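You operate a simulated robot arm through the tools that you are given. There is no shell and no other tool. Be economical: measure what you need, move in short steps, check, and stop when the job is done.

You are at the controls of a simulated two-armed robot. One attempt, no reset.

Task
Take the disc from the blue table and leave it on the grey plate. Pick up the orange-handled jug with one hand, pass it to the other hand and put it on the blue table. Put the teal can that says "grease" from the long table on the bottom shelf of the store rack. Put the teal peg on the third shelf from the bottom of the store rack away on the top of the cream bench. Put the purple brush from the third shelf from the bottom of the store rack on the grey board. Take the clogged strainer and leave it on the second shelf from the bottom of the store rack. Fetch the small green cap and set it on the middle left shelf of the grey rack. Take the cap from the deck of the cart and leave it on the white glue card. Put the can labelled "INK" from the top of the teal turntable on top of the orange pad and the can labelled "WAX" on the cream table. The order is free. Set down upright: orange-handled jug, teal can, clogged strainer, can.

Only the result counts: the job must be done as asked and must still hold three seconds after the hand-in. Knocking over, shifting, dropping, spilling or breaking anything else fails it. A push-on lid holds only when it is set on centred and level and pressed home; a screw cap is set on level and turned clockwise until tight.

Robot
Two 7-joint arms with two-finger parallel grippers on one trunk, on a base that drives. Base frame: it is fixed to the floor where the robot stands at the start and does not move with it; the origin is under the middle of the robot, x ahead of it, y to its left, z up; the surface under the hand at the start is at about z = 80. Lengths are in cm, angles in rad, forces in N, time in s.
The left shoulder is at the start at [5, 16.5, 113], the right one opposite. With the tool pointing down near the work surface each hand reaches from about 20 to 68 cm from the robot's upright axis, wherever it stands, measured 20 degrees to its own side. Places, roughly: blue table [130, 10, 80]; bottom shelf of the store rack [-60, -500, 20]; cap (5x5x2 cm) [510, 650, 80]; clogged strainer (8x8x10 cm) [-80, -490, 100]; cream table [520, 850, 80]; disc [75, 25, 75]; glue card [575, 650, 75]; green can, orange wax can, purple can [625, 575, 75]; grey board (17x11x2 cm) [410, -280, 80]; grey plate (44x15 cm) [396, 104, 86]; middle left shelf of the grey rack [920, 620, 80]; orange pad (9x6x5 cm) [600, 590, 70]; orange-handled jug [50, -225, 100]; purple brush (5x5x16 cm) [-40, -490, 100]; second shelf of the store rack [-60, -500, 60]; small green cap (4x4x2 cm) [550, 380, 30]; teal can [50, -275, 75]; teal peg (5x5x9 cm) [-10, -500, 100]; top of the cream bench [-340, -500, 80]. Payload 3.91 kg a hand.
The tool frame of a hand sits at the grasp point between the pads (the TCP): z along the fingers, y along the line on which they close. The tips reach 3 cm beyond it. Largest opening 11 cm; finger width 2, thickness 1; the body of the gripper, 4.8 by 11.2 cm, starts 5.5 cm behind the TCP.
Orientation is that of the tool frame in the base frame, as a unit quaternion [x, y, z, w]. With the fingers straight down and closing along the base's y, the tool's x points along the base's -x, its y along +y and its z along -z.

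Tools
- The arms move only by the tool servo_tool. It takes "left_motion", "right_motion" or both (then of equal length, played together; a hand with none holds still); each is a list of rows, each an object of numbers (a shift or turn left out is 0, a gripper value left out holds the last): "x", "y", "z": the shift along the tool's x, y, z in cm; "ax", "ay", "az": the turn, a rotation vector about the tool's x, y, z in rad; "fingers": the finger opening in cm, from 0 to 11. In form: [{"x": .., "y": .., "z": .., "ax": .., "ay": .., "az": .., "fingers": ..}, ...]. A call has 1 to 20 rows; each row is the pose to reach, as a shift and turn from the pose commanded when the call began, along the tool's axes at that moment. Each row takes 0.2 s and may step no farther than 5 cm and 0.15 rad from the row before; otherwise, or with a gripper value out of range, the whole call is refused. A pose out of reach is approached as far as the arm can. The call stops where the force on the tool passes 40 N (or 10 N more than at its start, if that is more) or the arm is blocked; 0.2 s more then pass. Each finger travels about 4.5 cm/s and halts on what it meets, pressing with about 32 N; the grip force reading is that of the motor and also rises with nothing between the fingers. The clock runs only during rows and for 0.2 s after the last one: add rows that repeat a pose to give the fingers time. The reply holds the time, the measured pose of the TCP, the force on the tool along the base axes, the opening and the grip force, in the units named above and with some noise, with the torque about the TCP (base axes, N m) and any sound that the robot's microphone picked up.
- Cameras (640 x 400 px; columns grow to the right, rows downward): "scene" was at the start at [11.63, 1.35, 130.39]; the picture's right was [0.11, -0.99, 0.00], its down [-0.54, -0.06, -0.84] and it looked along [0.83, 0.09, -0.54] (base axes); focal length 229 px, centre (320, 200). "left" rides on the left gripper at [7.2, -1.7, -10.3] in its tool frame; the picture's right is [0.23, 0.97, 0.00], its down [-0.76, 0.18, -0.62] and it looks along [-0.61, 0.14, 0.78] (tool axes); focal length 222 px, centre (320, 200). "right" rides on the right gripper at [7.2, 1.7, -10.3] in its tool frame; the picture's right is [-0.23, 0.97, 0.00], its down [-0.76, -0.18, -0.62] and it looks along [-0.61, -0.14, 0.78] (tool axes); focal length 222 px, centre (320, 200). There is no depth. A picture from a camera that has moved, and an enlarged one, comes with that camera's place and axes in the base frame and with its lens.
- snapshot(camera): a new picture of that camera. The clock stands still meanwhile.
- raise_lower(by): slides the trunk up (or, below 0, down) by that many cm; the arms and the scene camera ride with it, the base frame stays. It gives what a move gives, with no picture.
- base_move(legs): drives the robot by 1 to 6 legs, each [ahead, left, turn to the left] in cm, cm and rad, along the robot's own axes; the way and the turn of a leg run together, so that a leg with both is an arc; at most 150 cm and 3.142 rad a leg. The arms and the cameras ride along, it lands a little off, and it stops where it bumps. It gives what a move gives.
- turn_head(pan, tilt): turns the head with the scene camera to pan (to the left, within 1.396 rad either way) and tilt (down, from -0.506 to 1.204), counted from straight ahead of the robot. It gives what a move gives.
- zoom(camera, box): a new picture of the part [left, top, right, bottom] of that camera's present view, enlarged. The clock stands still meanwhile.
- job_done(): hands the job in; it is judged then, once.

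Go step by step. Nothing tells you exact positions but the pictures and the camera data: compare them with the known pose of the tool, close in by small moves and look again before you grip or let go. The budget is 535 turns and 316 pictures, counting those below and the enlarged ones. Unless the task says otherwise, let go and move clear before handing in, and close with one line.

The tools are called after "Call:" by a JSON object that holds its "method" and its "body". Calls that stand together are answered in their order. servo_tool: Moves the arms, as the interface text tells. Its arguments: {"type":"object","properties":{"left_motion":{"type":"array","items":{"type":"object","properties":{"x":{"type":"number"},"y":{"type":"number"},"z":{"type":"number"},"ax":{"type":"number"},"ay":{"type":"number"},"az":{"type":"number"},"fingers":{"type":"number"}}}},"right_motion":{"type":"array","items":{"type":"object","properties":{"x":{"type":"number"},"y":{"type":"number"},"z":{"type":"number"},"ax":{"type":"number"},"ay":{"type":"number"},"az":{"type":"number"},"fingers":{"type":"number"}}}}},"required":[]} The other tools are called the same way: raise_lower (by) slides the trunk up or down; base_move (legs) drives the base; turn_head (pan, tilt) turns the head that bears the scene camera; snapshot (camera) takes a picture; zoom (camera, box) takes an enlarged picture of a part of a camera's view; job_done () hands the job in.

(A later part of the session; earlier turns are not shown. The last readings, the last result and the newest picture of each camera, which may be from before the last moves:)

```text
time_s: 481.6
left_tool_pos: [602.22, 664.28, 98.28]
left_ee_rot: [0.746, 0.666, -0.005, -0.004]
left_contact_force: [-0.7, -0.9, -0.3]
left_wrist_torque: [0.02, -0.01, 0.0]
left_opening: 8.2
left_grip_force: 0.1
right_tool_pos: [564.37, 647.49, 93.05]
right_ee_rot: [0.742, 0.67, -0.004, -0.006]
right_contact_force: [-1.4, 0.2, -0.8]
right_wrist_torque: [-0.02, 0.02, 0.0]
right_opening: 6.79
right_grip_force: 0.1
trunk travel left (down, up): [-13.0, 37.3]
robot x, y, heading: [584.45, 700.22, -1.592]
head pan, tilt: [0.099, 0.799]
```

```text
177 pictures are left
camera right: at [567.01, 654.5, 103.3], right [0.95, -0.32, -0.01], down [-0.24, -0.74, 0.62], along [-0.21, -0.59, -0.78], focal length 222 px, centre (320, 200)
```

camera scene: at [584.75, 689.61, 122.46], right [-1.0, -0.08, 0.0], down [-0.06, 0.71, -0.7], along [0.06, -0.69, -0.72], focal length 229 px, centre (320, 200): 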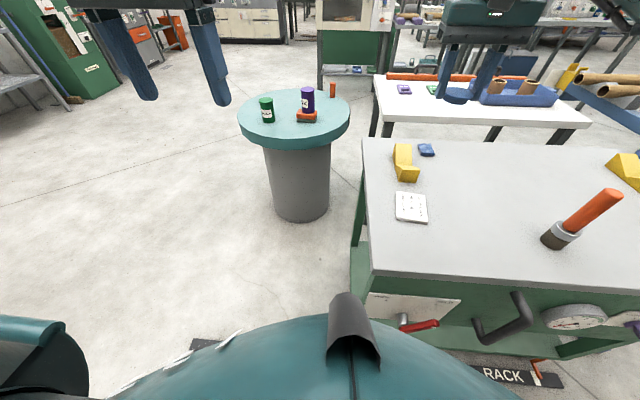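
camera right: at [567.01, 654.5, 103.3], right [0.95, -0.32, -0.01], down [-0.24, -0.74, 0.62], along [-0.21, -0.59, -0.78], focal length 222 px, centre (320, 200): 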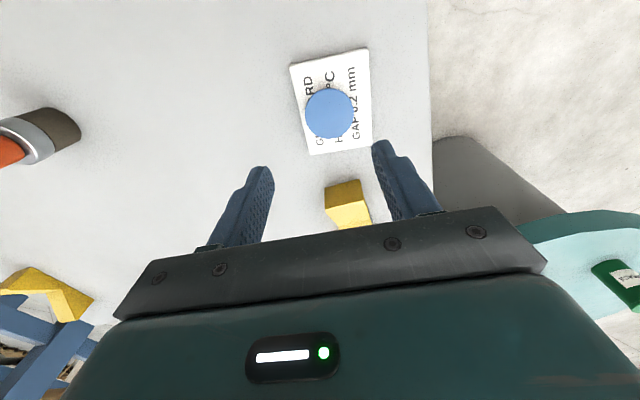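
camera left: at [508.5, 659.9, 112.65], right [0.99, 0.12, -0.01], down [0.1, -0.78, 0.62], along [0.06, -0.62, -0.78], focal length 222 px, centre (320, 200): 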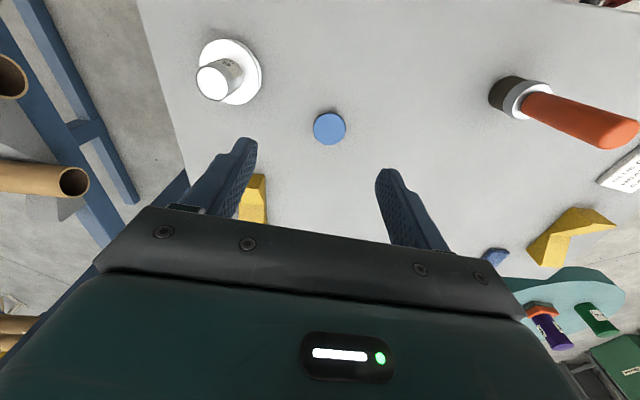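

That's five items placed. Next is the far side: jug, grease can and the store rack. I'll tuck the right hand and drive back along the route I came by.

Call:
{"method": "servo_tool", "body": {"right_motion": [{"x": 4, "z": -3}, {"x": 8, "z": -6}, {"x": 12, "z": -9}, {"x": 16, "z": -12}, {"x": 20, "z": -14}]}}

Call:
{"method": "raise_lower", "body": {"by": 12}}

Call:
{"method": "base_move", "body": {"legs": [[-10, 0, 0], [0, 108, 0], [132, 0, 0], [132, 0, 0], [132, 0, 0], [128, 0, 0]]}}

```text
time_s: 482.8
left_tool_pos: [602.22, 664.26, 98.45]
left_ee_rot: [0.746, 0.666, -0.004, -0.005]
left_contact_force: [0.0, -0.5, 0.2]
left_wrist_torque: [-0.02, -0.02, 0.01]
left_opening: 8.2
left_grip_force: 0.0
right_tool_pos: [566.79, 667.1, 106.95]
right_ee_rot: [0.741, 0.672, -0.004, -0.005]
right_contact_force: [-0.5, -0.3, -0.3]
right_wrist_torque: [0.01, 0.0, 0.03]
right_opening: 6.79
right_grip_force: 0.0
trunk travel left (down, up): [-13.0, 37.3]
robot x, y, heading: [584.36, 700.59, -1.586]
head pan, tilt: [0.099, 0.799]
```

```text
time_s: 484.3
left_tool_pos: [602.27, 664.34, 110.36]
left_ee_rot: [0.746, 0.666, -0.004, -0.004]
left_contact_force: [0.7, 0.4, 0.4]
left_wrist_torque: [-0.02, 0.0, 0.01]
left_opening: 8.21
left_grip_force: 0.0
right_tool_pos: [566.65, 667.02, 119.08]
right_ee_rot: [0.742, 0.671, -0.004, -0.006]
right_contact_force: [0.1, 0.1, 0.3]
right_wrist_torque: [0.0, 0.0, -0.01]
right_opening: 6.79
right_grip_force: 0.0
trunk travel left (down, up): [-25.0, 25.3]
robot x, y, heading: [584.35, 700.22, -1.583]
head pan, tilt: [0.099, 0.799]
```

```text
time_s: 519.5
left_tool_pos: [719.66, 150.68, 110.3]
left_ee_rot: [0.726, 0.688, -0.005, -0.004]
left_contact_force: [0.1, 0.9, 0.5]
left_wrist_torque: [0.03, 0.0, 0.0]
left_opening: 8.19
left_grip_force: 0.1
right_tool_pos: [683.96, 151.41, 118.96]
right_ee_rot: [0.721, 0.692, -0.005, -0.005]
right_contact_force: [0.2, 0.5, -0.1]
right_wrist_torque: [-0.01, -0.01, -0.04]
right_opening: 6.82
right_grip_force: 0.1
trunk travel left (down, up): [-25.0, 25.3]
robot x, y, heading: [699.57, 185.84, -1.524]
head pan, tilt: [0.099, 0.799]
```

I'll look ahead from here for a direct way to the right-hand side of the hall.

Call:
{"method": "turn_head", "body": {"pan": -0.1, "tilt": 0.2}}

Call:
{"method": "snapshot", "body": {"camera": "scene"}}

```text
time_s: 520.5
left_tool_pos: [719.72, 150.67, 110.46]
left_ee_rot: [0.726, 0.688, -0.004, -0.005]
left_contact_force: [-0.1, -0.5, 0.4]
left_wrist_torque: [0.01, -0.02, 0.0]
left_opening: 8.2
left_grip_force: 0.2
right_tool_pos: [684.14, 151.31, 118.97]
right_ee_rot: [0.721, 0.693, -0.006, -0.006]
right_contact_force: [0.1, 0.1, -0.5]
right_wrist_torque: [-0.03, 0.0, -0.01]
right_opening: 6.81
right_grip_force: 0.1
trunk travel left (down, up): [-25.0, 25.3]
robot x, y, heading: [699.89, 185.76, -1.526]
head pan, tilt: [-0.099, 0.201]
```

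```text
176 pictures are left
camera scene: at [699.09, 173.69, 123.83], right [-1.0, 0.06, 0.0], down [0.01, 0.2, -0.98], along [-0.06, -0.98, -0.2], focal length 229 px, centre (320, 200)
```

scene: 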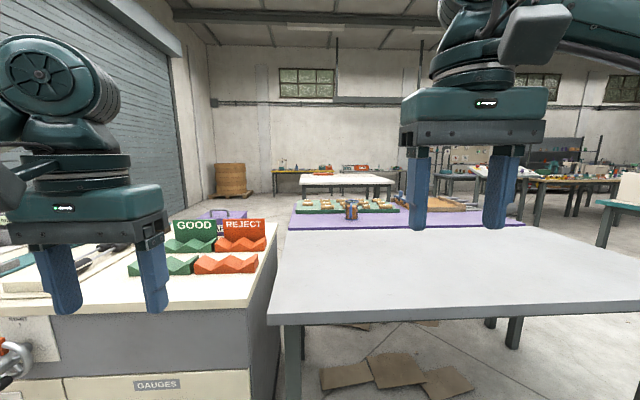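

There's a gap between the green table's end (x≈445) and this grey table (x≈555). I'll strafe to x≈498 and look down that gap.

Call:
{"method": "base_move", "body": {"legs": [[0, 0, -0.045], [0, -101, 0], [0, -101, 0]]}}

Call:
{"method": "snapshot", "body": {"camera": "scene"}}

```text
time_s: 538.9
left_tool_pos: [514.79, 151.32, 110.34]
left_ee_rot: [0.751, 0.66, -0.004, -0.004]
left_contact_force: [0.4, 0.3, -0.1]
left_wrist_torque: [0.02, 0.02, -0.01]
left_opening: 8.21
left_grip_force: 0.1
right_tool_pos: [479.24, 154.75, 119.01]
right_ee_rot: [0.747, 0.665, -0.005, -0.005]
right_contact_force: [-0.3, -0.5, -0.1]
right_wrist_torque: [0.0, 0.01, 0.02]
right_opening: 6.83
right_grip_force: 0.1
trunk travel left (down, up): [-25.0, 25.3]
robot x, y, heading: [497.53, 187.78, -1.601]
head pan, tilt: [-0.099, 0.201]
```

```text
175 pictures are left
camera scene: at [495.85, 175.85, 123.84], right [-0.99, 0.13, 0.0], down [0.03, 0.2, -0.98], along [-0.13, -0.97, -0.2], focal length 229 px, centre (320, 200)
```

scene: 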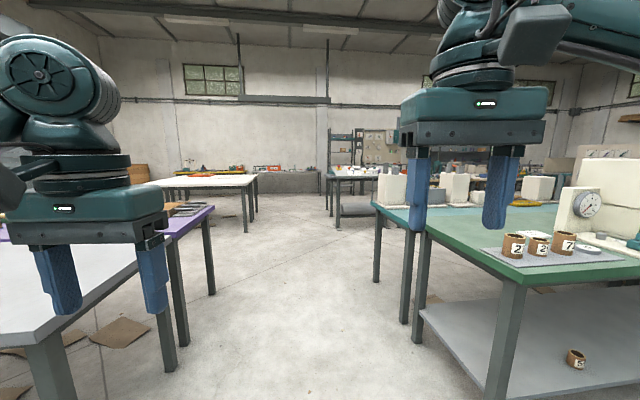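

The gap is clear. I'll drive through it into the right-hand aisle and look around.

Call:
{"method": "base_move", "body": {"legs": [[0, 0, 0.03], [135, 0, 0], [125, 0, 0]]}}

Call:
{"method": "turn_head", "body": {"pan": -0.3, "tilt": 0.2}}

Call:
{"method": "snapshot", "body": {"camera": "scene"}}

```text
time_s: 551.8
left_tool_pos: [511.33, -105.26, 110.46]
left_ee_rot: [0.748, 0.664, -0.004, -0.004]
left_contact_force: [-0.1, -0.4, -0.3]
left_wrist_torque: [0.0, -0.01, -0.03]
left_opening: 8.17
left_grip_force: 0.0
right_tool_pos: [475.59, -102.35, 118.96]
right_ee_rot: [0.743, 0.669, -0.005, -0.005]
right_contact_force: [-0.5, -0.3, -0.2]
right_wrist_torque: [0.02, 0.01, -0.01]
right_opening: 6.79
right_grip_force: 0.1
trunk travel left (down, up): [-25.0, 25.3]
robot x, y, heading: [493.37, -69.41, -1.592]
head pan, tilt: [-0.099, 0.201]
```

```text
time_s: 552.6
left_tool_pos: [511.17, -105.25, 110.33]
left_ee_rot: [0.748, 0.664, -0.005, -0.004]
left_contact_force: [0.1, 0.3, 0.9]
left_wrist_torque: [0.01, -0.02, -0.02]
left_opening: 8.19
left_grip_force: 0.0
right_tool_pos: [475.71, -102.33, 119.04]
right_ee_rot: [0.744, 0.668, -0.004, -0.005]
right_contact_force: [-0.2, 0.4, 0.2]
right_wrist_torque: [0.0, -0.04, 0.01]
right_opening: 6.78
right_grip_force: 0.1
trunk travel left (down, up): [-25.0, 25.3]
robot x, y, heading: [493.56, -69.02, -1.594]
head pan, tilt: [-0.3, 0.201]
```

```text
174 pictures are left
camera scene: at [490.27, -80.54, 123.84], right [-0.95, 0.32, 0.0], down [0.06, 0.19, -0.98], along [-0.31, -0.93, -0.2], focal length 229 px, centre (320, 200)
```

scene: 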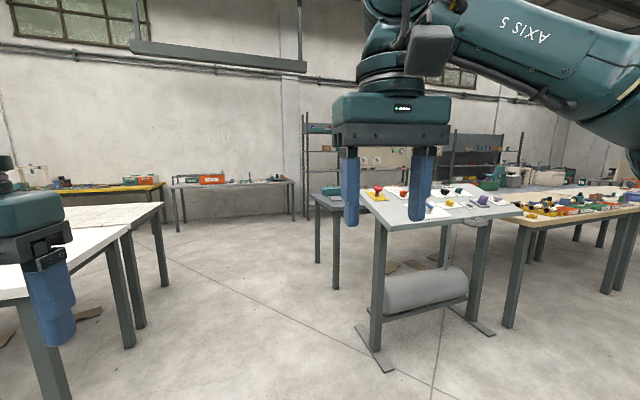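

The grey board's table is ahead-right; I'll visit it later with the brush. Now I'll turn to −x and drive down the aisle to x≈60.

Call:
{"method": "base_move", "body": {"legs": [[12, 0, 0], [0, 0, -1.55], [145, 0, 0], [145, 0, 0]]}}

Call:
{"method": "turn_head", "body": {"pan": 0.4, "tilt": 0.3}}

Call:
{"method": "snapshot", "body": {"camera": "scene"}}

```text
time_s: 571.1
left_tool_pos: [168.64, -104.13, 110.39]
left_ee_rot: [0.999, -0.048, 0.0, -0.007]
left_contact_force: [-0.2, 0.0, 0.3]
left_wrist_torque: [0.02, 0.0, 0.03]
left_opening: 8.2
left_grip_force: 0.1
right_tool_pos: [170.71, -68.4, 118.98]
right_ee_rot: [0.999, -0.042, 0.001, -0.007]
right_contact_force: [0.5, 0.2, -0.2]
right_wrist_torque: [0.01, 0.0, -0.01]
right_opening: 6.82
right_grip_force: 0.2
trunk travel left (down, up): [-25.0, 25.3]
robot x, y, heading: [204.61, -85.36, -3.137]
head pan, tilt: [-0.3, 0.201]
```

```text
time_s: 572.2
left_tool_pos: [168.59, -104.09, 110.34]
left_ee_rot: [0.999, -0.048, -0.001, -0.006]
left_contact_force: [1.1, -0.6, -0.2]
left_wrist_torque: [-0.01, 0.0, -0.01]
left_opening: 8.2
left_grip_force: 0.0
right_tool_pos: [170.77, -68.48, 119.05]
right_ee_rot: [0.999, -0.042, 0.0, -0.007]
right_contact_force: [-0.3, -0.2, 0.5]
right_wrist_torque: [0.0, 0.02, -0.01]
right_opening: 6.78
right_grip_force: 0.0
trunk travel left (down, up): [-25.0, 25.3]
robot x, y, heading: [204.05, -85.31, -3.14]
head pan, tilt: [0.4, 0.3]
```

```text
173 pictures are left
camera scene: at [192.54, -88.72, 122.91], right [-0.39, 0.92, 0.0], down [0.27, 0.12, -0.96], along [-0.88, -0.37, -0.3], focal length 229 px, centre (320, 200)
```

scene: 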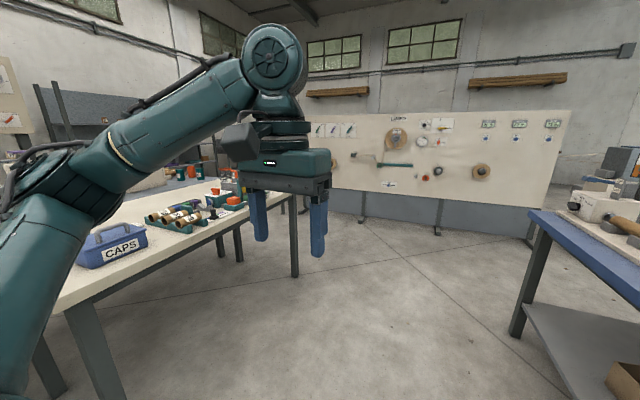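

The long table holding the jug is on the left. I'll go on to x≈95 and turn left to face it.

Call:
{"method": "base_move", "body": {"legs": [[120, 10, 0], [0, 0, 1.3]]}}

Call:
{"method": "turn_head", "body": {"pan": 0.0, "tilt": 0.35}}

Call:
{"method": "snapshot", "body": {"camera": "scene"}}

```text
time_s: 581.5
left_tool_pos: [89.88, -134.9, 110.32]
left_ee_rot: [0.828, 0.56, -0.004, -0.005]
left_contact_force: [0.1, -0.3, -0.3]
left_wrist_torque: [0.0, 0.01, -0.01]
left_opening: 8.2
left_grip_force: 0.0
right_tool_pos: [56.29, -122.8, 118.95]
right_ee_rot: [0.825, 0.564, -0.004, -0.005]
right_contact_force: [0.1, -0.4, 0.6]
right_wrist_torque: [0.0, 0.0, 0.01]
right_opening: 6.81
right_grip_force: 0.0
trunk travel left (down, up): [-25.0, 25.3]
robot x, y, heading: [81.77, -95.44, -1.854]
head pan, tilt: [0.4, 0.3]
```

```text
time_s: 582.4
left_tool_pos: [89.91, -134.94, 110.37]
left_ee_rot: [0.828, 0.56, -0.004, -0.005]
left_contact_force: [-0.2, 0.6, 0.4]
left_wrist_torque: [0.0, -0.03, 0.01]
left_opening: 8.17
left_grip_force: 0.0
right_tool_pos: [56.28, -122.76, 118.96]
right_ee_rot: [0.825, 0.565, -0.003, -0.006]
right_contact_force: [0.1, 0.5, -0.5]
right_wrist_torque: [-0.01, -0.01, -0.01]
right_opening: 6.79
right_grip_force: 0.0
trunk travel left (down, up): [-25.0, 25.3]
robot x, y, heading: [82.33, -95.66, -1.85]
head pan, tilt: [0.0, 0.351]
```

```text
172 pictures are left
camera scene: at [78.56, -106.87, 122.44], right [-0.96, 0.28, 0.0], down [0.1, 0.33, -0.94], along [-0.26, -0.9, -0.34], focal length 229 px, centre (320, 200)
```

scene: 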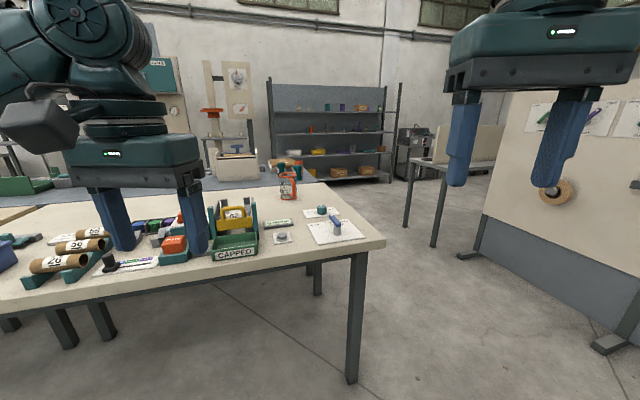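

The jug with the orange handle is near the back corner of this table; the store rack is beyond. I'll zoom in on both.

Call:
{"method": "zoom", "body": {"camera": "scene", "box": [200, 140, 392, 260]}}

Call:
{"method": "zoom", "body": {"camera": "scene", "box": [250, 70, 410, 190]}}

```text
3.33 times, centred on (296, 200) of scene
camera zoom: at [78.56, -106.87, 122.44], right [-0.96, 0.28, 0.0], down [0.1, 0.33, -0.94], along [-0.26, -0.9, -0.34], focal length 765 px, centre (400, 200)
```

zoom: 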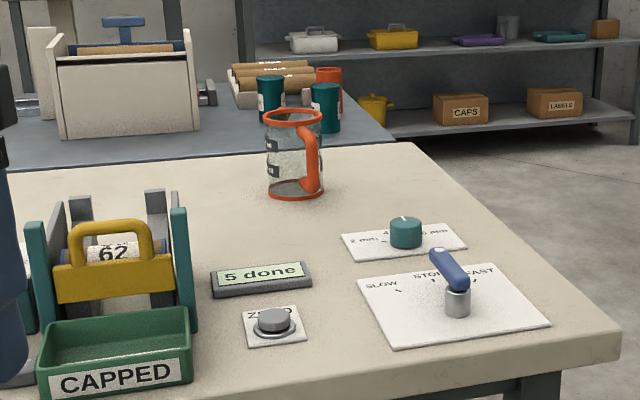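

```text
3.33 times, centred on (330, 130) of scene
camera zoom: at [78.56, -106.87, 122.44], right [-0.96, 0.28, 0.0], down [0.1, 0.33, -0.94], along [-0.26, -0.9, -0.34], focal length 765 px, centre (287, 433)
```

zoom: 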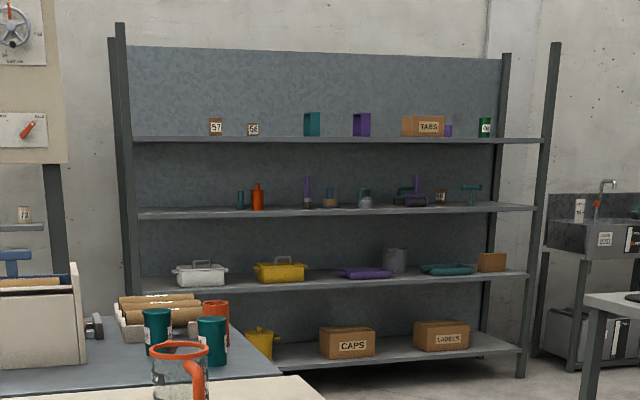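

The jug is at about [63, −229], near the table's −x edge (x≈35), with its handle toward +y. Two teal cans stand on the grey table behind. I'll drive round to the −x side and face +x.

Call:
{"method": "raise_lower", "body": {"by": 14}}

Call:
{"method": "base_move", "body": {"legs": [[0, 0, -0.91], [94, 0, 0], [0, 0, 1.19], [85, 0, 0], [0, 0, 1.571]]}}

Call:
{"method": "turn_head", "body": {"pan": -0.05, "tilt": 0.6}}

Call:
{"method": "snapshot", "body": {"camera": "scene"}}

```text
time_s: 584.1
left_tool_pos: [89.93, -134.88, 124.38]
left_ee_rot: [0.828, 0.56, -0.004, -0.005]
left_contact_force: [0.0, 0.1, 0.5]
left_wrist_torque: [0.02, -0.02, 0.01]
left_opening: 8.17
left_grip_force: 0.0
right_tool_pos: [56.31, -122.88, 133.03]
right_ee_rot: [0.825, 0.565, -0.004, -0.006]
right_contact_force: [0.5, 0.7, -0.1]
right_wrist_torque: [-0.03, -0.01, 0.01]
right_opening: 6.81
right_grip_force: 0.1
trunk travel left (down, up): [-39.0, 11.3]
robot x, y, heading: [82.16, -95.34, -1.858]
head pan, tilt: [0.0, 0.351]
```

```text
time_s: 602.4
left_tool_pos: [30.87, -196.54, 124.37]
left_ee_rot: [0.038, 0.999, -0.005, 0.001]
left_contact_force: [-0.8, 0.5, 0.6]
left_wrist_torque: [0.01, 0.01, -0.02]
left_opening: 8.2
left_grip_force: 0.0
right_tool_pos: [29.46, -232.07, 133.07]
right_ee_rot: [0.032, 0.999, -0.007, 0.0]
right_contact_force: [1.0, -0.5, -0.1]
right_wrist_torque: [-0.01, -0.01, 0.01]
right_opening: 6.8
right_grip_force: 0.0
trunk travel left (down, up): [-39.0, 11.3]
robot x, y, heading: [-4.29, -215.91, 0.023]
head pan, tilt: [0.0, 0.351]
```

```text
time_s: 603.2
left_tool_pos: [30.9, -196.55, 124.45]
left_ee_rot: [0.038, 0.999, -0.006, 0.001]
left_contact_force: [-0.1, -0.3, 0.0]
left_wrist_torque: [0.01, -0.04, -0.03]
left_opening: 8.19
left_grip_force: 0.1
right_tool_pos: [29.56, -232.28, 132.96]
right_ee_rot: [0.032, 0.999, -0.007, 0.0]
right_contact_force: [0.7, 0.2, 0.2]
right_wrist_torque: [0.0, -0.01, 0.0]
right_opening: 6.81
right_grip_force: 0.1
trunk travel left (down, up): [-39.0, 11.3]
robot x, y, heading: [-4.42, -215.95, 0.024]
head pan, tilt: [-0.051, 0.6]
```

```text
169 pictures are left
camera scene: at [7.25, -215.73, 134.16], right [-0.03, -1.0, 0.0], down [-0.56, 0.02, -0.83], along [0.83, -0.03, -0.56], focal length 229 px, centre (320, 200)
```

scene: 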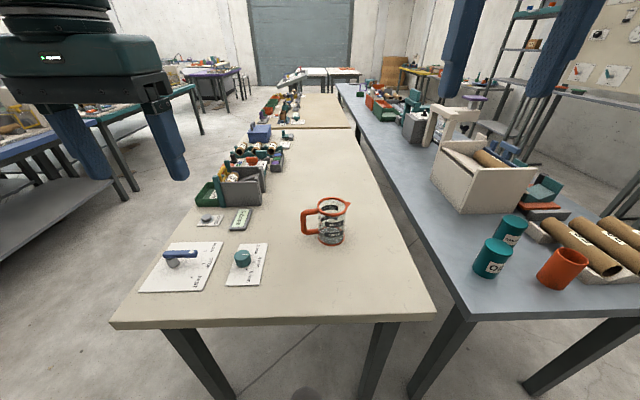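

I'll zoom in on the jug and the teal cans.

Call:
{"method": "zoom", "body": {"camera": "scene", "box": [280, 180, 376, 260]}}

Call:
{"method": "zoom", "body": {"camera": "scene", "box": [440, 190, 600, 310]}}

```text
5.00 times, centred on (328, 220) of scene
camera zoom: at [7.25, -215.73, 134.16], right [-0.03, -1.0, 0.0], down [-0.56, 0.02, -0.83], along [0.83, -0.03, -0.56], focal length 1147 px, centre (280, 100)
```

zoom: 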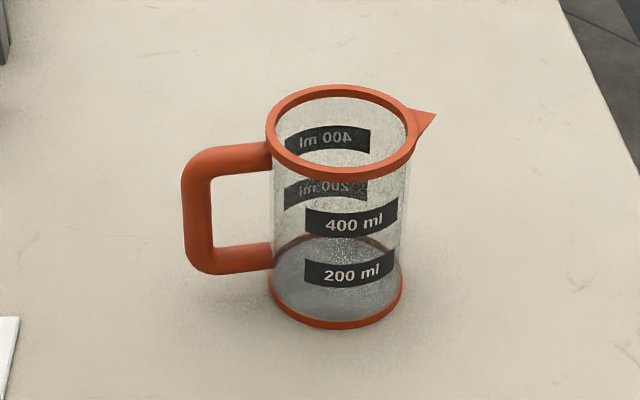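

```text
3.33 times, centred on (520, 250) of scene
camera zoom: at [7.25, -215.73, 134.16], right [-0.03, -1.0, 0.0], down [-0.56, 0.02, -0.83], along [0.83, -0.03, -0.56], focal length 765 px, centre (-347, 33)
```

zoom: 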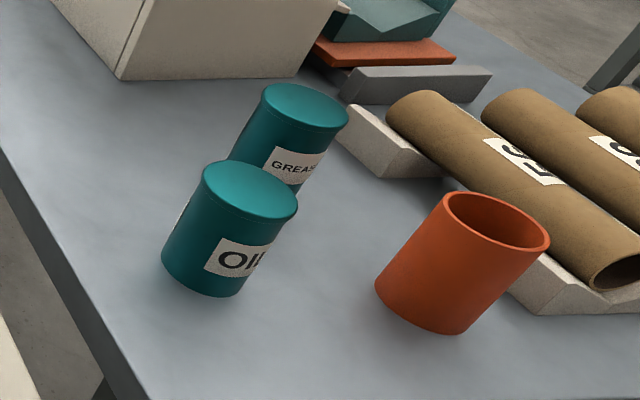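

The jug is an empty beaker: centre ≈[64.8, −221.7], rim z≈93, handle toward +y, spout toward −y. Plan: left hand grips the handle with a tilted tool, right hand takes the rim from above with its wrist yawed 90°. First I'll test that right-hand yaw here in the clear.

Call:
{"method": "servo_tool", "body": {"right_motion": [{"az": -0.15}, {"az": -0.3}, {"az": -0.45}, {"az": -0.6}, {"az": -0.75}, {"az": -0.9}, {"az": -1.05}, {"az": -1.2}, {"az": -1.35}, {"az": -1.5}, {"az": -1.57}]}}

```text
time_s: 605.6
left_tool_pos: [30.91, -196.64, 124.36]
left_ee_rot: [0.038, 0.999, -0.006, 0.002]
left_contact_force: [-0.2, 0.2, 0.2]
left_wrist_torque: [0.01, 0.02, 0.06]
left_opening: 8.21
left_grip_force: 0.0
right_tool_pos: [22.58, -227.02, 127.95]
right_ee_rot: [-0.684, 0.73, -0.005, -0.005]
right_contact_force: [0.2, -0.1, 0.4]
right_wrist_torque: [-0.02, 0.03, 0.04]
right_opening: 6.8
right_grip_force: 0.1
right hand out of reach, approached as far as the arm can: row 8, 9, 10, 11
trunk travel left (down, up): [-39.0, 11.3]
robot x, y, heading: [-4.34, -216.14, 0.019]
head pan, tilt: [-0.051, 0.6]
```

That direction hits a limit. I'll rotate the other way, through natural to the +90° side.

Call:
{"method": "servo_tool", "body": {"right_motion": [{"az": 0.15}, {"az": 0.3}, {"az": 0.45}, {"az": 0.6}, {"az": 0.75}, {"az": 0.9}, {"az": 1.05}, {"az": 1.2}, {"az": 1.35}, {"az": 1.5}, {"az": 1.65}, {"az": 1.8}, {"az": 1.95}, {"az": 2.1}, {"az": 2.25}, {"az": 2.4}, {"az": 2.55}, {"az": 2.7}, {"az": 2.85}, {"az": 3.0}]}}

Call:
{"method": "snapshot", "body": {"camera": "scene"}}

```text
time_s: 609.8
left_tool_pos: [31.01, -196.66, 124.42]
left_ee_rot: [0.039, 0.999, -0.006, 0.001]
left_contact_force: [-0.3, -0.2, -0.1]
left_wrist_torque: [-0.03, -0.01, 0.0]
left_opening: 8.22
left_grip_force: 0.1
right_tool_pos: [22.65, -226.81, 127.84]
right_ee_rot: [0.681, 0.732, -0.005, 0.003]
right_contact_force: [-0.3, 0.1, 0.1]
right_wrist_torque: [0.0, -0.04, 0.03]
right_opening: 6.81
right_grip_force: 0.0
trunk travel left (down, up): [-39.0, 11.3]
robot x, y, heading: [-4.42, -215.79, 0.019]
head pan, tilt: [-0.051, 0.6]
```

```text
166 pictures are left
camera scene: at [7.25, -215.73, 134.16], right [-0.03, -1.0, 0.0], down [-0.56, 0.02, -0.83], along [0.82, -0.03, -0.56], focal length 229 px, centre (320, 200)
```

scene: 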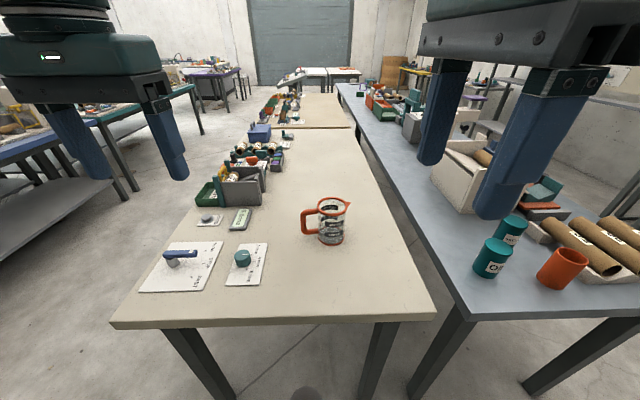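

The +90° yaw works. Now I'll pitch the left tool forward 0.87 rad, position the base at about [2, −226] and lower the trunk.

Call:
{"method": "servo_tool", "body": {"left_motion": [{"ay": -0.145, "fingers": 5}, {"ay": -0.29, "fingers": 5}, {"ay": -0.435, "fingers": 5}, {"ay": -0.58, "fingers": 5}, {"ay": -0.725, "fingers": 5}, {"ay": -0.87, "fingers": 5}]}}

Call:
{"method": "base_move", "body": {"legs": [[6.2, -10, -0.02]]}}

Call:
{"method": "raise_lower", "body": {"by": -12}}

Call:
{"method": "snapshot", "body": {"camera": "left"}}

```text
time_s: 611.2
left_tool_pos: [30.97, -196.57, 124.38]
left_ee_rot: [0.032, 0.905, -0.022, 0.423]
left_contact_force: [0.7, -0.6, -0.3]
left_wrist_torque: [0.02, -0.03, 0.0]
left_opening: 5.02
left_grip_force: 0.1
right_tool_pos: [22.63, -226.83, 127.81]
right_ee_rot: [0.679, 0.734, -0.005, 0.004]
right_contact_force: [-0.3, -0.5, 0.8]
right_wrist_torque: [0.03, -0.01, -0.01]
right_opening: 6.79
right_grip_force: 0.1
trunk travel left (down, up): [-39.0, 11.3]
robot x, y, heading: [-4.32, -215.97, 0.017]
head pan, tilt: [-0.051, 0.6]
```

```text
time_s: 612.7
left_tool_pos: [37.31, -207.23, 124.47]
left_ee_rot: [0.041, 0.906, -0.026, 0.421]
left_contact_force: [0.4, 0.6, 0.0]
left_wrist_torque: [0.01, -0.04, 0.02]
left_opening: 5.01
left_grip_force: 0.1
right_tool_pos: [28.74, -237.36, 127.81]
right_ee_rot: [0.686, 0.727, -0.006, 0.003]
right_contact_force: [-0.1, -1.0, -0.5]
right_wrist_torque: [-0.03, 0.01, 0.02]
right_opening: 6.81
right_grip_force: 0.1
trunk travel left (down, up): [-39.0, 11.3]
robot x, y, heading: [2.12, -225.98, 0.004]
head pan, tilt: [-0.051, 0.6]
```

```text
time_s: 614.2
left_tool_pos: [37.45, -207.1, 112.39]
left_ee_rot: [0.04, 0.905, -0.025, 0.422]
left_contact_force: [0.2, -0.3, 0.0]
left_wrist_torque: [-0.02, 0.01, -0.02]
left_opening: 5.01
left_grip_force: 0.0
right_tool_pos: [28.63, -237.36, 115.81]
right_ee_rot: [0.687, 0.727, -0.005, 0.004]
right_contact_force: [-1.0, 0.1, 0.3]
right_wrist_torque: [-0.02, -0.03, 0.0]
right_opening: 6.8
right_grip_force: 0.0
trunk travel left (down, up): [-27.0, 23.3]
robot x, y, heading: [1.85, -225.74, 0.003]
head pan, tilt: [-0.051, 0.6]
```

```text
165 pictures are left
camera left: at [24.95, -207.7, 113.41], right [-0.05, 0.98, -0.19], down [0.03, 0.19, 0.98], along [1.0, 0.05, -0.04], focal length 222 px, centre (320, 200)
```

left: 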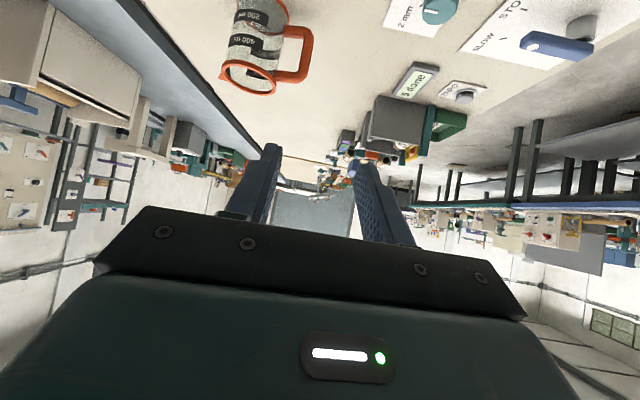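

The view confirms the handle bar near y≈−213. I'll bring the left hand to a pre-grasp point behind the handle.

Call:
{"method": "servo_tool", "body": {"left_motion": [{"x": 1.2, "y": -0.75, "z": 3.85}, {"x": 2.4, "y": -1.5, "z": 7.7}, {"x": 3.65, "y": -2.25, "z": 11.5}, {"x": 4.9, "y": -3, "z": 15.4}, {"x": 6.1, "y": -3.75, "z": 19.2}, {"x": 7.3, "y": -4.5, "z": 23.1}]}}

Call:
{"method": "snapshot", "body": {"camera": "left"}}

Call:
{"method": "zoom", "body": {"camera": "scene", "box": [220, 150, 412, 270]}}

```text
time_s: 615.6
left_tool_pos: [49.99, -212.81, 91.94]
left_ee_rot: [0.041, 0.906, -0.025, 0.422]
left_contact_force: [0.0, -0.3, -0.4]
left_wrist_torque: [-0.02, -0.01, -0.04]
left_opening: 5.01
left_grip_force: 0.1
right_tool_pos: [28.54, -237.26, 115.85]
right_ee_rot: [0.687, 0.727, -0.006, 0.004]
right_contact_force: [1.4, 0.8, -0.2]
right_wrist_torque: [0.01, -0.01, 0.01]
right_opening: 6.78
right_grip_force: 0.1
trunk travel left (down, up): [-27.0, 23.3]
robot x, y, heading: [1.89, -225.84, -0.002]
head pan, tilt: [-0.051, 0.6]
```

```text
164 pictures are left
camera left: at [37.55, -213.47, 92.9], right [-0.05, 0.98, -0.19], down [0.03, 0.19, 0.98], along [1.0, 0.05, -0.04], focal length 222 px, centre (320, 200)
```

left: 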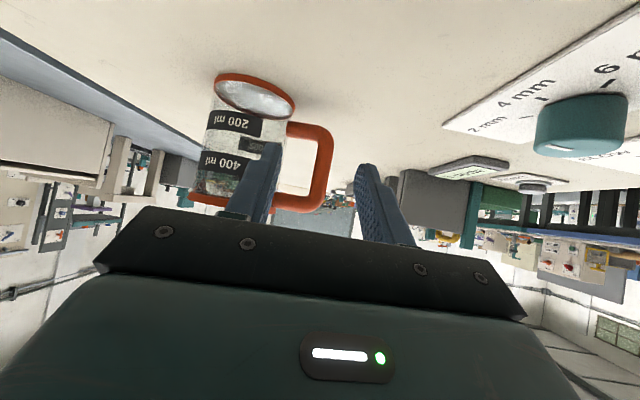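

```text
3.33 times, centred on (316, 210) of scene
camera zoom: at [13.45, -225.85, 122.16], right [-0.05, -1.0, 0.0], down [-0.56, 0.03, -0.82], along [0.82, -0.04, -0.57], focal length 765 px, centre (333, 167)
```

zoom: 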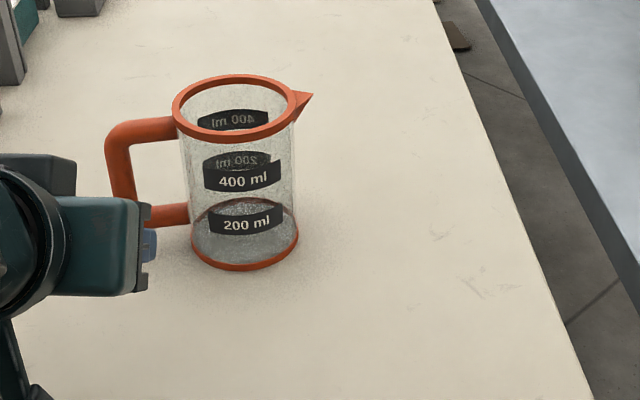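

The bar is centred between the fingers. I'll level to z≈87.8 and move forward halfway, then check.

Call:
{"method": "servo_tool", "body": {"left_motion": [{"x": 1.6, "y": 0.3, "z": 1.3}, {"x": 3.2, "y": 0.5, "z": 2.6}, {"x": 0.7, "y": 0.9, "z": 5.6}, {"x": -1.3, "y": 1.2, "z": 8}]}}

Call:
{"method": "snapshot", "body": {"camera": "left"}}

```text
time_s: 616.6
left_tool_pos: [56.96, -212.67, 87.78]
left_ee_rot: [0.041, 0.906, -0.026, 0.421]
left_contact_force: [0.0, 0.6, 0.2]
left_wrist_torque: [0.05, 0.01, 0.01]
left_opening: 5.02
left_grip_force: 0.1
right_tool_pos: [28.69, -237.29, 115.9]
right_ee_rot: [0.687, 0.727, -0.005, 0.003]
right_contact_force: [0.2, -0.3, 0.2]
right_wrist_torque: [0.02, -0.01, -0.01]
right_opening: 6.77
right_grip_force: 0.1
trunk travel left (down, up): [-27.0, 23.3]
robot x, y, heading: [1.62, -225.83, 0.0]
head pan, tilt: [-0.051, 0.6]
```

```text
162 pictures are left
camera left: at [44.49, -213.26, 88.83], right [-0.05, 0.98, -0.19], down [0.03, 0.19, 0.98], along [1.0, 0.05, -0.04], focal length 222 px, centre (320, 200)
```

left: 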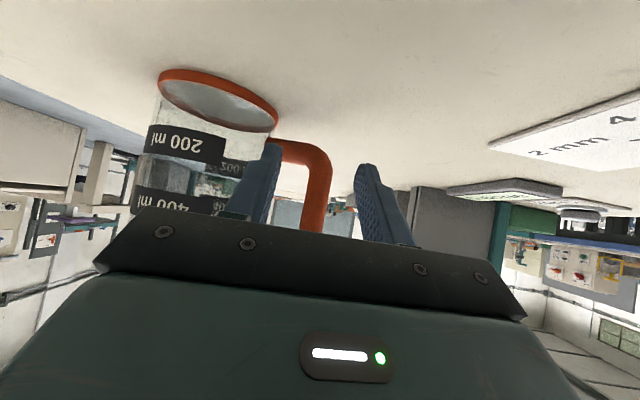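

Well aligned. I'll move forward the last 6.5 cm and close on the bar.

Call:
{"method": "servo_tool", "body": {"left_motion": [{"x": -2, "y": 0.3, "z": 2.4}, {"x": -4.1, "y": 0.6, "z": 4.9}, {"x": -4.1, "y": 0.6, "z": 4.9, "fingers": 1}, {"x": -4.1, "y": 0.6, "z": 4.9, "fingers": 1}, {"x": -4.1, "y": 0.6, "z": 4.9, "fingers": 1}, {"x": -4.1, "y": 0.6, "z": 4.9, "fingers": 1}, {"x": -4.1, "y": 0.6, "z": 4.9, "fingers": 1}]}}

Call:
{"method": "snapshot", "body": {"camera": "left"}}

Call:
{"method": "zoom", "body": {"camera": "scene", "box": [220, 150, 412, 270]}}

```text
time_s: 618.2
left_tool_pos: [63.38, -212.59, 87.86]
left_ee_rot: [0.04, 0.905, -0.025, 0.422]
left_contact_force: [-0.5, -0.9, -0.3]
left_wrist_torque: [0.01, 0.02, -0.03]
left_opening: 0.99
left_grip_force: 0.1
right_tool_pos: [28.65, -237.46, 115.83]
right_ee_rot: [0.687, 0.727, -0.005, 0.004]
right_contact_force: [-0.2, 0.1, -0.1]
right_wrist_torque: [0.01, 0.02, -0.01]
right_opening: 6.79
right_grip_force: 0.1
trunk travel left (down, up): [-27.0, 23.3]
robot x, y, heading: [1.41, -225.74, 0.004]
head pan, tilt: [-0.051, 0.6]
```

```text
161 pictures are left
camera left: at [50.83, -213.16, 88.81], right [-0.05, 0.98, -0.19], down [0.03, 0.19, 0.98], along [1.0, 0.05, -0.04], focal length 222 px, centre (320, 200)
```

left: 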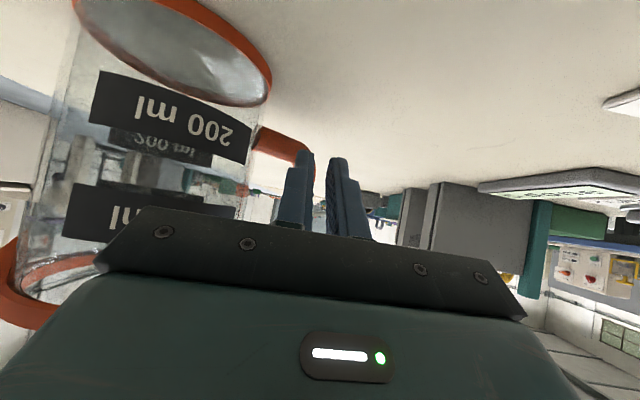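

```text
3.33 times, centred on (316, 210) of scene
camera zoom: at [13.44, -225.85, 122.16], right [-0.05, -1.0, 0.0], down [-0.56, 0.03, -0.83], along [0.82, -0.04, -0.56], focal length 765 px, centre (333, 167)
```

zoom: 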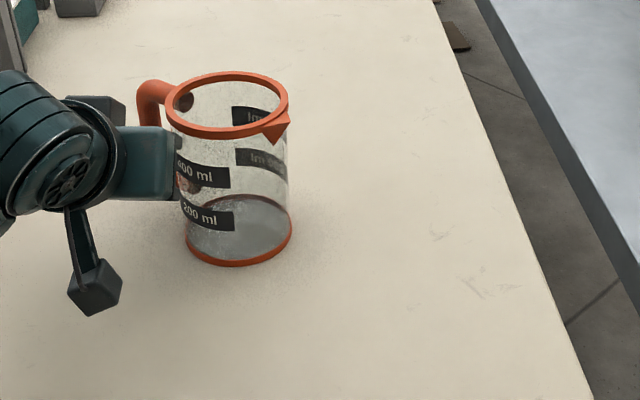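

The fingers closed short of the bar and rotated the jug; it's still upright. I'll back off and look again.

Call:
{"method": "servo_tool", "body": {"left_motion": [{"x": 2.5, "y": -0.4, "z": -3}, {"x": 5, "y": -0.8, "z": -6}, {"x": 7, "y": -1.2, "z": -8.5}, {"x": 7, "y": -1.2, "z": -8.5, "fingers": 6}, {"x": 7, "y": -1.2, "z": -8.5, "fingers": 6}, {"x": 7, "y": -1.2, "z": -8.5, "fingers": 6}]}}

Call:
{"method": "snapshot", "body": {"camera": "left"}}

Call:
{"method": "zoom", "body": {"camera": "scene", "box": [220, 150, 412, 270]}}

```text
time_s: 619.6
left_tool_pos: [52.27, -212.65, 87.88]
left_ee_rot: [0.04, 0.906, -0.026, 0.421]
left_contact_force: [-0.3, 0.8, 0.3]
left_wrist_torque: [0.0, 0.05, 0.0]
left_opening: 5.97
left_grip_force: 0.0
right_tool_pos: [28.63, -237.25, 115.81]
right_ee_rot: [0.686, 0.727, -0.005, 0.004]
right_contact_force: [-0.3, -0.8, 0.8]
right_wrist_torque: [0.01, 0.0, 0.0]
right_opening: 6.8
right_grip_force: 0.0
trunk travel left (down, up): [-27.0, 23.3]
robot x, y, heading: [1.9, -225.64, 0.007]
head pan, tilt: [-0.051, 0.6]
```

```text
159 pictures are left
camera left: at [39.71, -213.23, 88.95], right [-0.05, 0.98, -0.19], down [0.03, 0.19, 0.98], along [1.0, 0.05, -0.04], focal length 222 px, centre (320, 200)
```

left: 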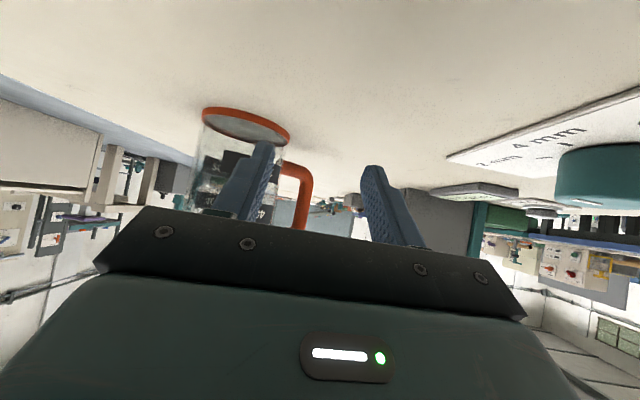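

```text
3.33 times, centred on (316, 210) of scene
camera zoom: at [13.44, -225.85, 122.16], right [-0.05, -1.0, 0.0], down [-0.56, 0.03, -0.83], along [0.82, -0.04, -0.56], focal length 765 px, centre (333, 167)
```

zoom: 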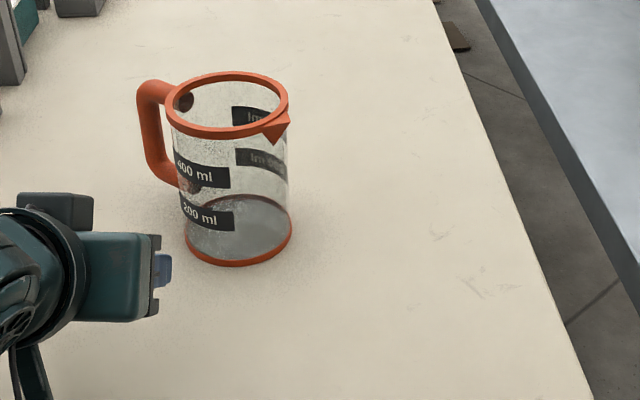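

The handle now points toward (+x,+y), with its bar near [69, −213.6]. I'll yaw the tool −0.5 rad to approach it squarely, and this time go deeper past the bar.

Call:
{"method": "servo_tool", "body": {"left_motion": [{"x": -0.7, "y": 1.4, "z": 0.8, "ax": 0.096, "ay": 0.001, "az": 0.08}, {"x": -1.4, "y": 2.8, "z": 1.7, "ax": 0.192, "ay": 0.002, "az": 0.16}, {"x": -2.2, "y": 4.2, "z": 2.6, "ax": 0.287, "ay": 0.004, "az": 0.24}, {"x": -2.9, "y": 5.6, "z": 3.4, "ax": 0.383, "ay": 0.005, "az": 0.32}]}}

Call:
{"method": "snapshot", "body": {"camera": "left"}}

Call:
{"method": "zoom", "body": {"camera": "scene", "box": [220, 150, 412, 270]}}

```text
time_s: 620.6
left_tool_pos: [57.44, -207.52, 87.85]
left_ee_rot: [0.263, 0.867, -0.131, 0.403]
left_contact_force: [0.1, 0.3, -1.2]
left_wrist_torque: [-0.02, 0.05, 0.0]
left_opening: 5.96
left_grip_force: 0.1
right_tool_pos: [28.64, -237.21, 115.91]
right_ee_rot: [0.687, 0.727, -0.006, 0.005]
right_contact_force: [0.1, 0.1, -0.1]
right_wrist_torque: [0.0, 0.01, -0.01]
right_opening: 6.82
right_grip_force: 0.1
trunk travel left (down, up): [-27.0, 23.3]
robot x, y, heading: [2.15, -226.03, 0.006]
head pan, tilt: [-0.051, 0.6]
```

```text
157 pictures are left
camera left: at [46.14, -202.03, 88.83], right [0.42, 0.89, -0.19], down [0.12, 0.15, 0.98], along [0.9, -0.44, -0.04], focal length 222 px, centre (320, 200)
```

left: 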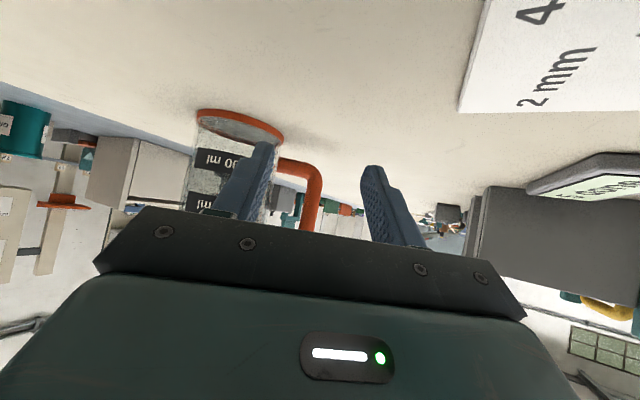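

```text
3.33 times, centred on (316, 210) of scene
camera zoom: at [13.44, -225.84, 122.16], right [-0.05, -1.0, 0.0], down [-0.56, 0.03, -0.83], along [0.82, -0.04, -0.56], focal length 765 px, centre (333, 167)
```

zoom: 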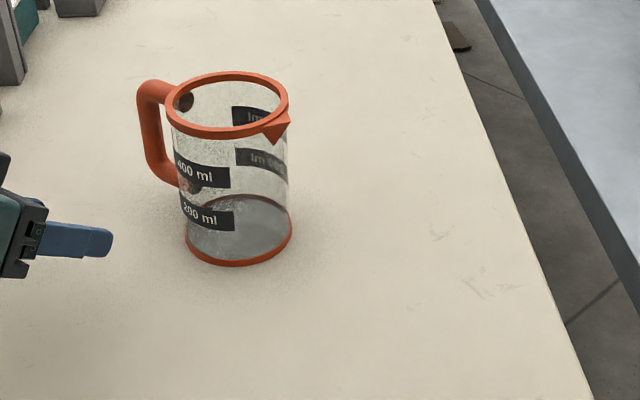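

Triangulated bar: [66.8, −213.5, 87.8]. I'll narrow to 5 cm and advance along the tool's line until the bar is well inside the fingers.

Call:
{"method": "servo_tool", "body": {"left_motion": [{"x": -1.8, "y": 0.1, "z": 2.3, "fingers": 5}, {"x": -3.6, "y": 0.2, "z": 4.6, "fingers": 5}, {"x": -5.4, "y": 0.3, "z": 6.8, "fingers": 5}]}}

Call:
{"method": "snapshot", "body": {"camera": "left"}}

Call:
{"method": "zoom", "body": {"camera": "scene", "box": [220, 150, 412, 270]}}

```text
time_s: 621.4
left_tool_pos: [64.78, -212.36, 87.64]
left_ee_rot: [0.263, 0.867, -0.129, 0.403]
left_contact_force: [-0.1, 0.4, 0.1]
left_wrist_torque: [-0.01, 0.0, 0.0]
left_opening: 5.0
left_grip_force: 0.1
right_tool_pos: [28.69, -237.31, 115.82]
right_ee_rot: [0.687, 0.727, -0.005, 0.003]
right_contact_force: [-0.4, -0.1, -0.1]
right_wrist_torque: [0.0, 0.01, -0.02]
right_opening: 6.8
right_grip_force: 0.0
trunk travel left (down, up): [-27.0, 23.3]
robot x, y, heading: [1.85, -226.02, -0.003]
head pan, tilt: [-0.051, 0.6]
```

```text
155 pictures are left
camera left: at [53.56, -206.88, 88.63], right [0.42, 0.89, -0.19], down [0.12, 0.15, 0.98], along [0.9, -0.44, -0.04], focal length 222 px, centre (320, 200)
```

left: 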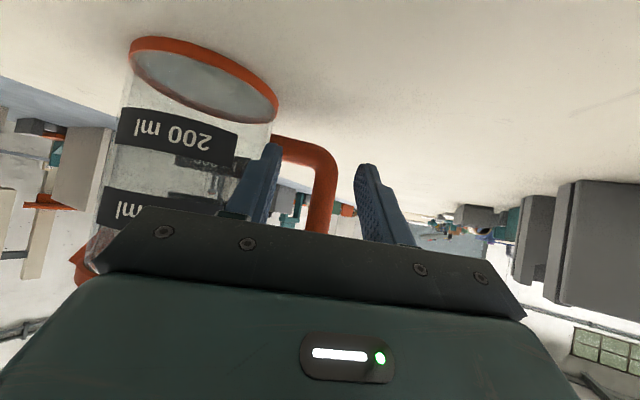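

```text
3.33 times, centred on (316, 210) of scene
camera zoom: at [13.45, -225.87, 122.16], right [-0.05, -1.0, 0.0], down [-0.56, 0.03, -0.82], along [0.82, -0.04, -0.57], focal length 765 px, centre (333, 167)
```

zoom: 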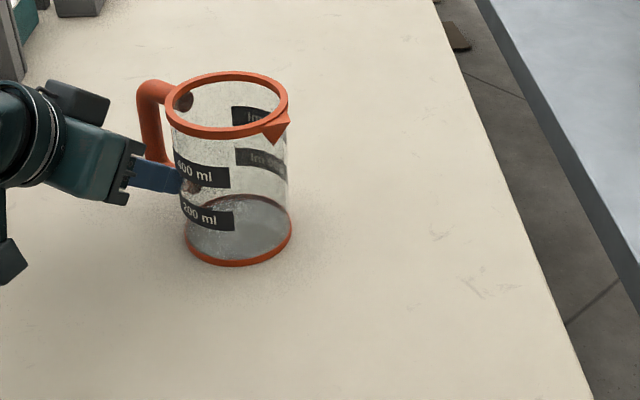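

The bar is between the fingers, about 3.5 cm ahead of the TCP. I'll advance that far and verify before closing.

Call:
{"method": "servo_tool", "body": {"left_motion": [{"x": -1.1, "y": 0.2, "z": 1.4}, {"x": -2.3, "y": 0.4, "z": 2.9}]}}

Call:
{"method": "snapshot", "body": {"camera": "left"}}

```text
time_s: 622.0
left_tool_pos: [67.95, -213.98, 87.59]
left_ee_rot: [0.262, 0.867, -0.13, 0.403]
left_contact_force: [-0.1, 0.0, 1.1]
left_wrist_torque: [-0.07, 0.01, 0.03]
left_opening: 5.02
left_grip_force: 0.3
right_tool_pos: [28.65, -237.34, 115.85]
right_ee_rot: [0.687, 0.727, -0.005, 0.004]
right_contact_force: [-0.3, 0.5, -0.5]
right_wrist_torque: [-0.01, -0.01, 0.01]
right_opening: 6.81
right_grip_force: 0.0
trunk travel left (down, up): [-27.0, 23.3]
robot x, y, heading: [2.15, -225.88, 0.005]
head pan, tilt: [-0.051, 0.6]
```

```text
153 pictures are left
camera left: at [56.75, -208.48, 88.55], right [0.42, 0.89, -0.19], down [0.12, 0.15, 0.98], along [0.9, -0.44, -0.04], focal length 222 px, centre (320, 200)
```

left: 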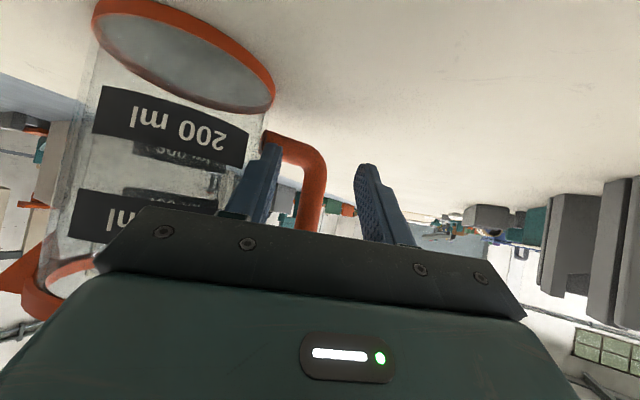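

I'll zoom to measure where the bar sits relative to the fingertips.

Call:
{"method": "zoom", "body": {"camera": "left", "box": [220, 110, 420, 235]}}

Call:
{"method": "zoom", "body": {"camera": "scene", "box": [230, 155, 326, 215]}}

```text
3.20 times, centred on (320, 172) of left
camera zoom: at [56.75, -208.48, 88.55], right [0.42, 0.89, -0.19], down [0.12, 0.15, 0.98], along [0.9, -0.44, -0.04], focal length 711 px, centre (320, 288)
```

zoom: 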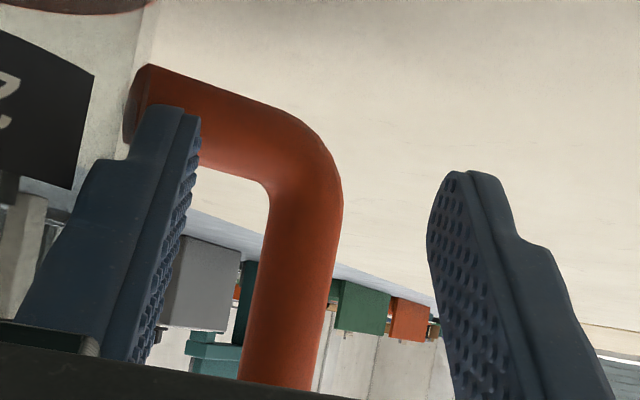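

```text
6.67 times, centred on (278, 185) of scene
camera zoom: at [13.42, -225.86, 122.16], right [-0.05, -1.0, 0.0], down [-0.56, 0.03, -0.83], along [0.82, -0.04, -0.56], focal length 1529 px, centre (600, 300)
```

zoom: 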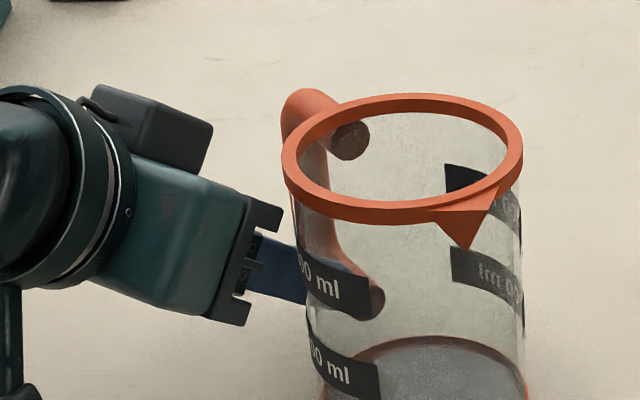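

The inner fingertip was riding low and pushed the handle's lower arm, turning the jug a bit more. I'll back off along the tool axis and re-measure, then approach along the axis itself.

Call:
{"method": "servo_tool", "body": {"left_motion": [{"z": -3}, {"z": -6}, {"z": -9}, {"z": -12}]}}

Call:
{"method": "snapshot", "body": {"camera": "left"}}

Call:
{"method": "zoom", "body": {"camera": "scene", "box": [230, 155, 358, 235]}}

```text
time_s: 623.0
left_tool_pos: [60.3, -208.78, 95.18]
left_ee_rot: [0.263, 0.868, -0.13, 0.402]
left_contact_force: [-0.3, 0.0, -0.2]
left_wrist_torque: [0.0, 0.03, 0.05]
left_opening: 5.02
left_grip_force: 0.1
right_tool_pos: [28.77, -237.33, 115.76]
right_ee_rot: [0.686, 0.727, -0.006, 0.004]
right_contact_force: [-0.1, 0.8, -0.7]
right_wrist_torque: [-0.02, -0.04, -0.02]
right_opening: 6.8
right_grip_force: 0.0
trunk travel left (down, up): [-27.0, 23.3]
robot x, y, heading: [1.93, -226.12, 0.0]
head pan, tilt: [-0.051, 0.6]
```

```text
150 pictures are left
camera left: at [49.22, -203.13, 96.27], right [0.42, 0.89, -0.19], down [0.12, 0.15, 0.98], along [0.9, -0.44, -0.04], focal length 222 px, centre (320, 200)
```

left: 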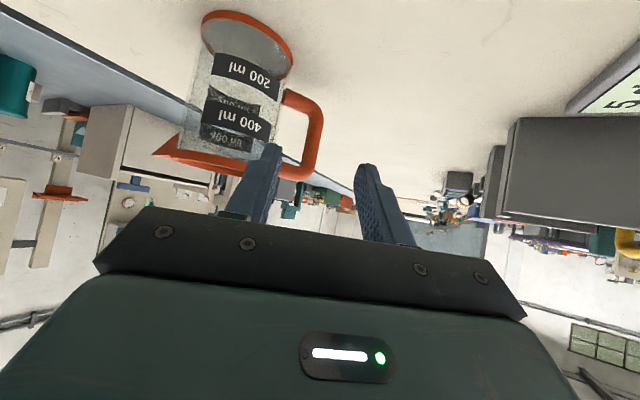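

```text
5.00 times, centred on (294, 195) of scene
camera zoom: at [13.42, -225.84, 122.16], right [-0.05, -1.0, 0.0], down [-0.56, 0.03, -0.83], along [0.82, -0.04, -0.56], focal length 1147 px, centre (450, 225)
```

zoom: 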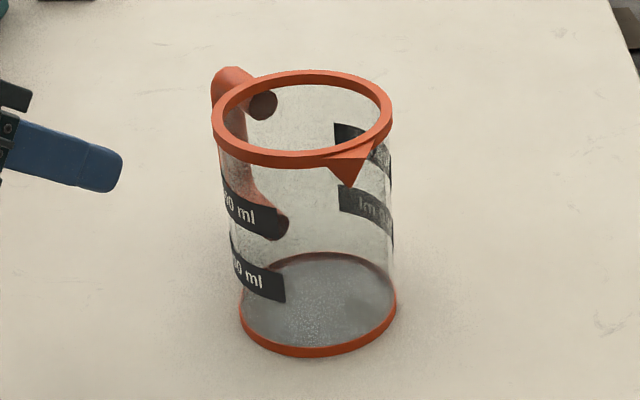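

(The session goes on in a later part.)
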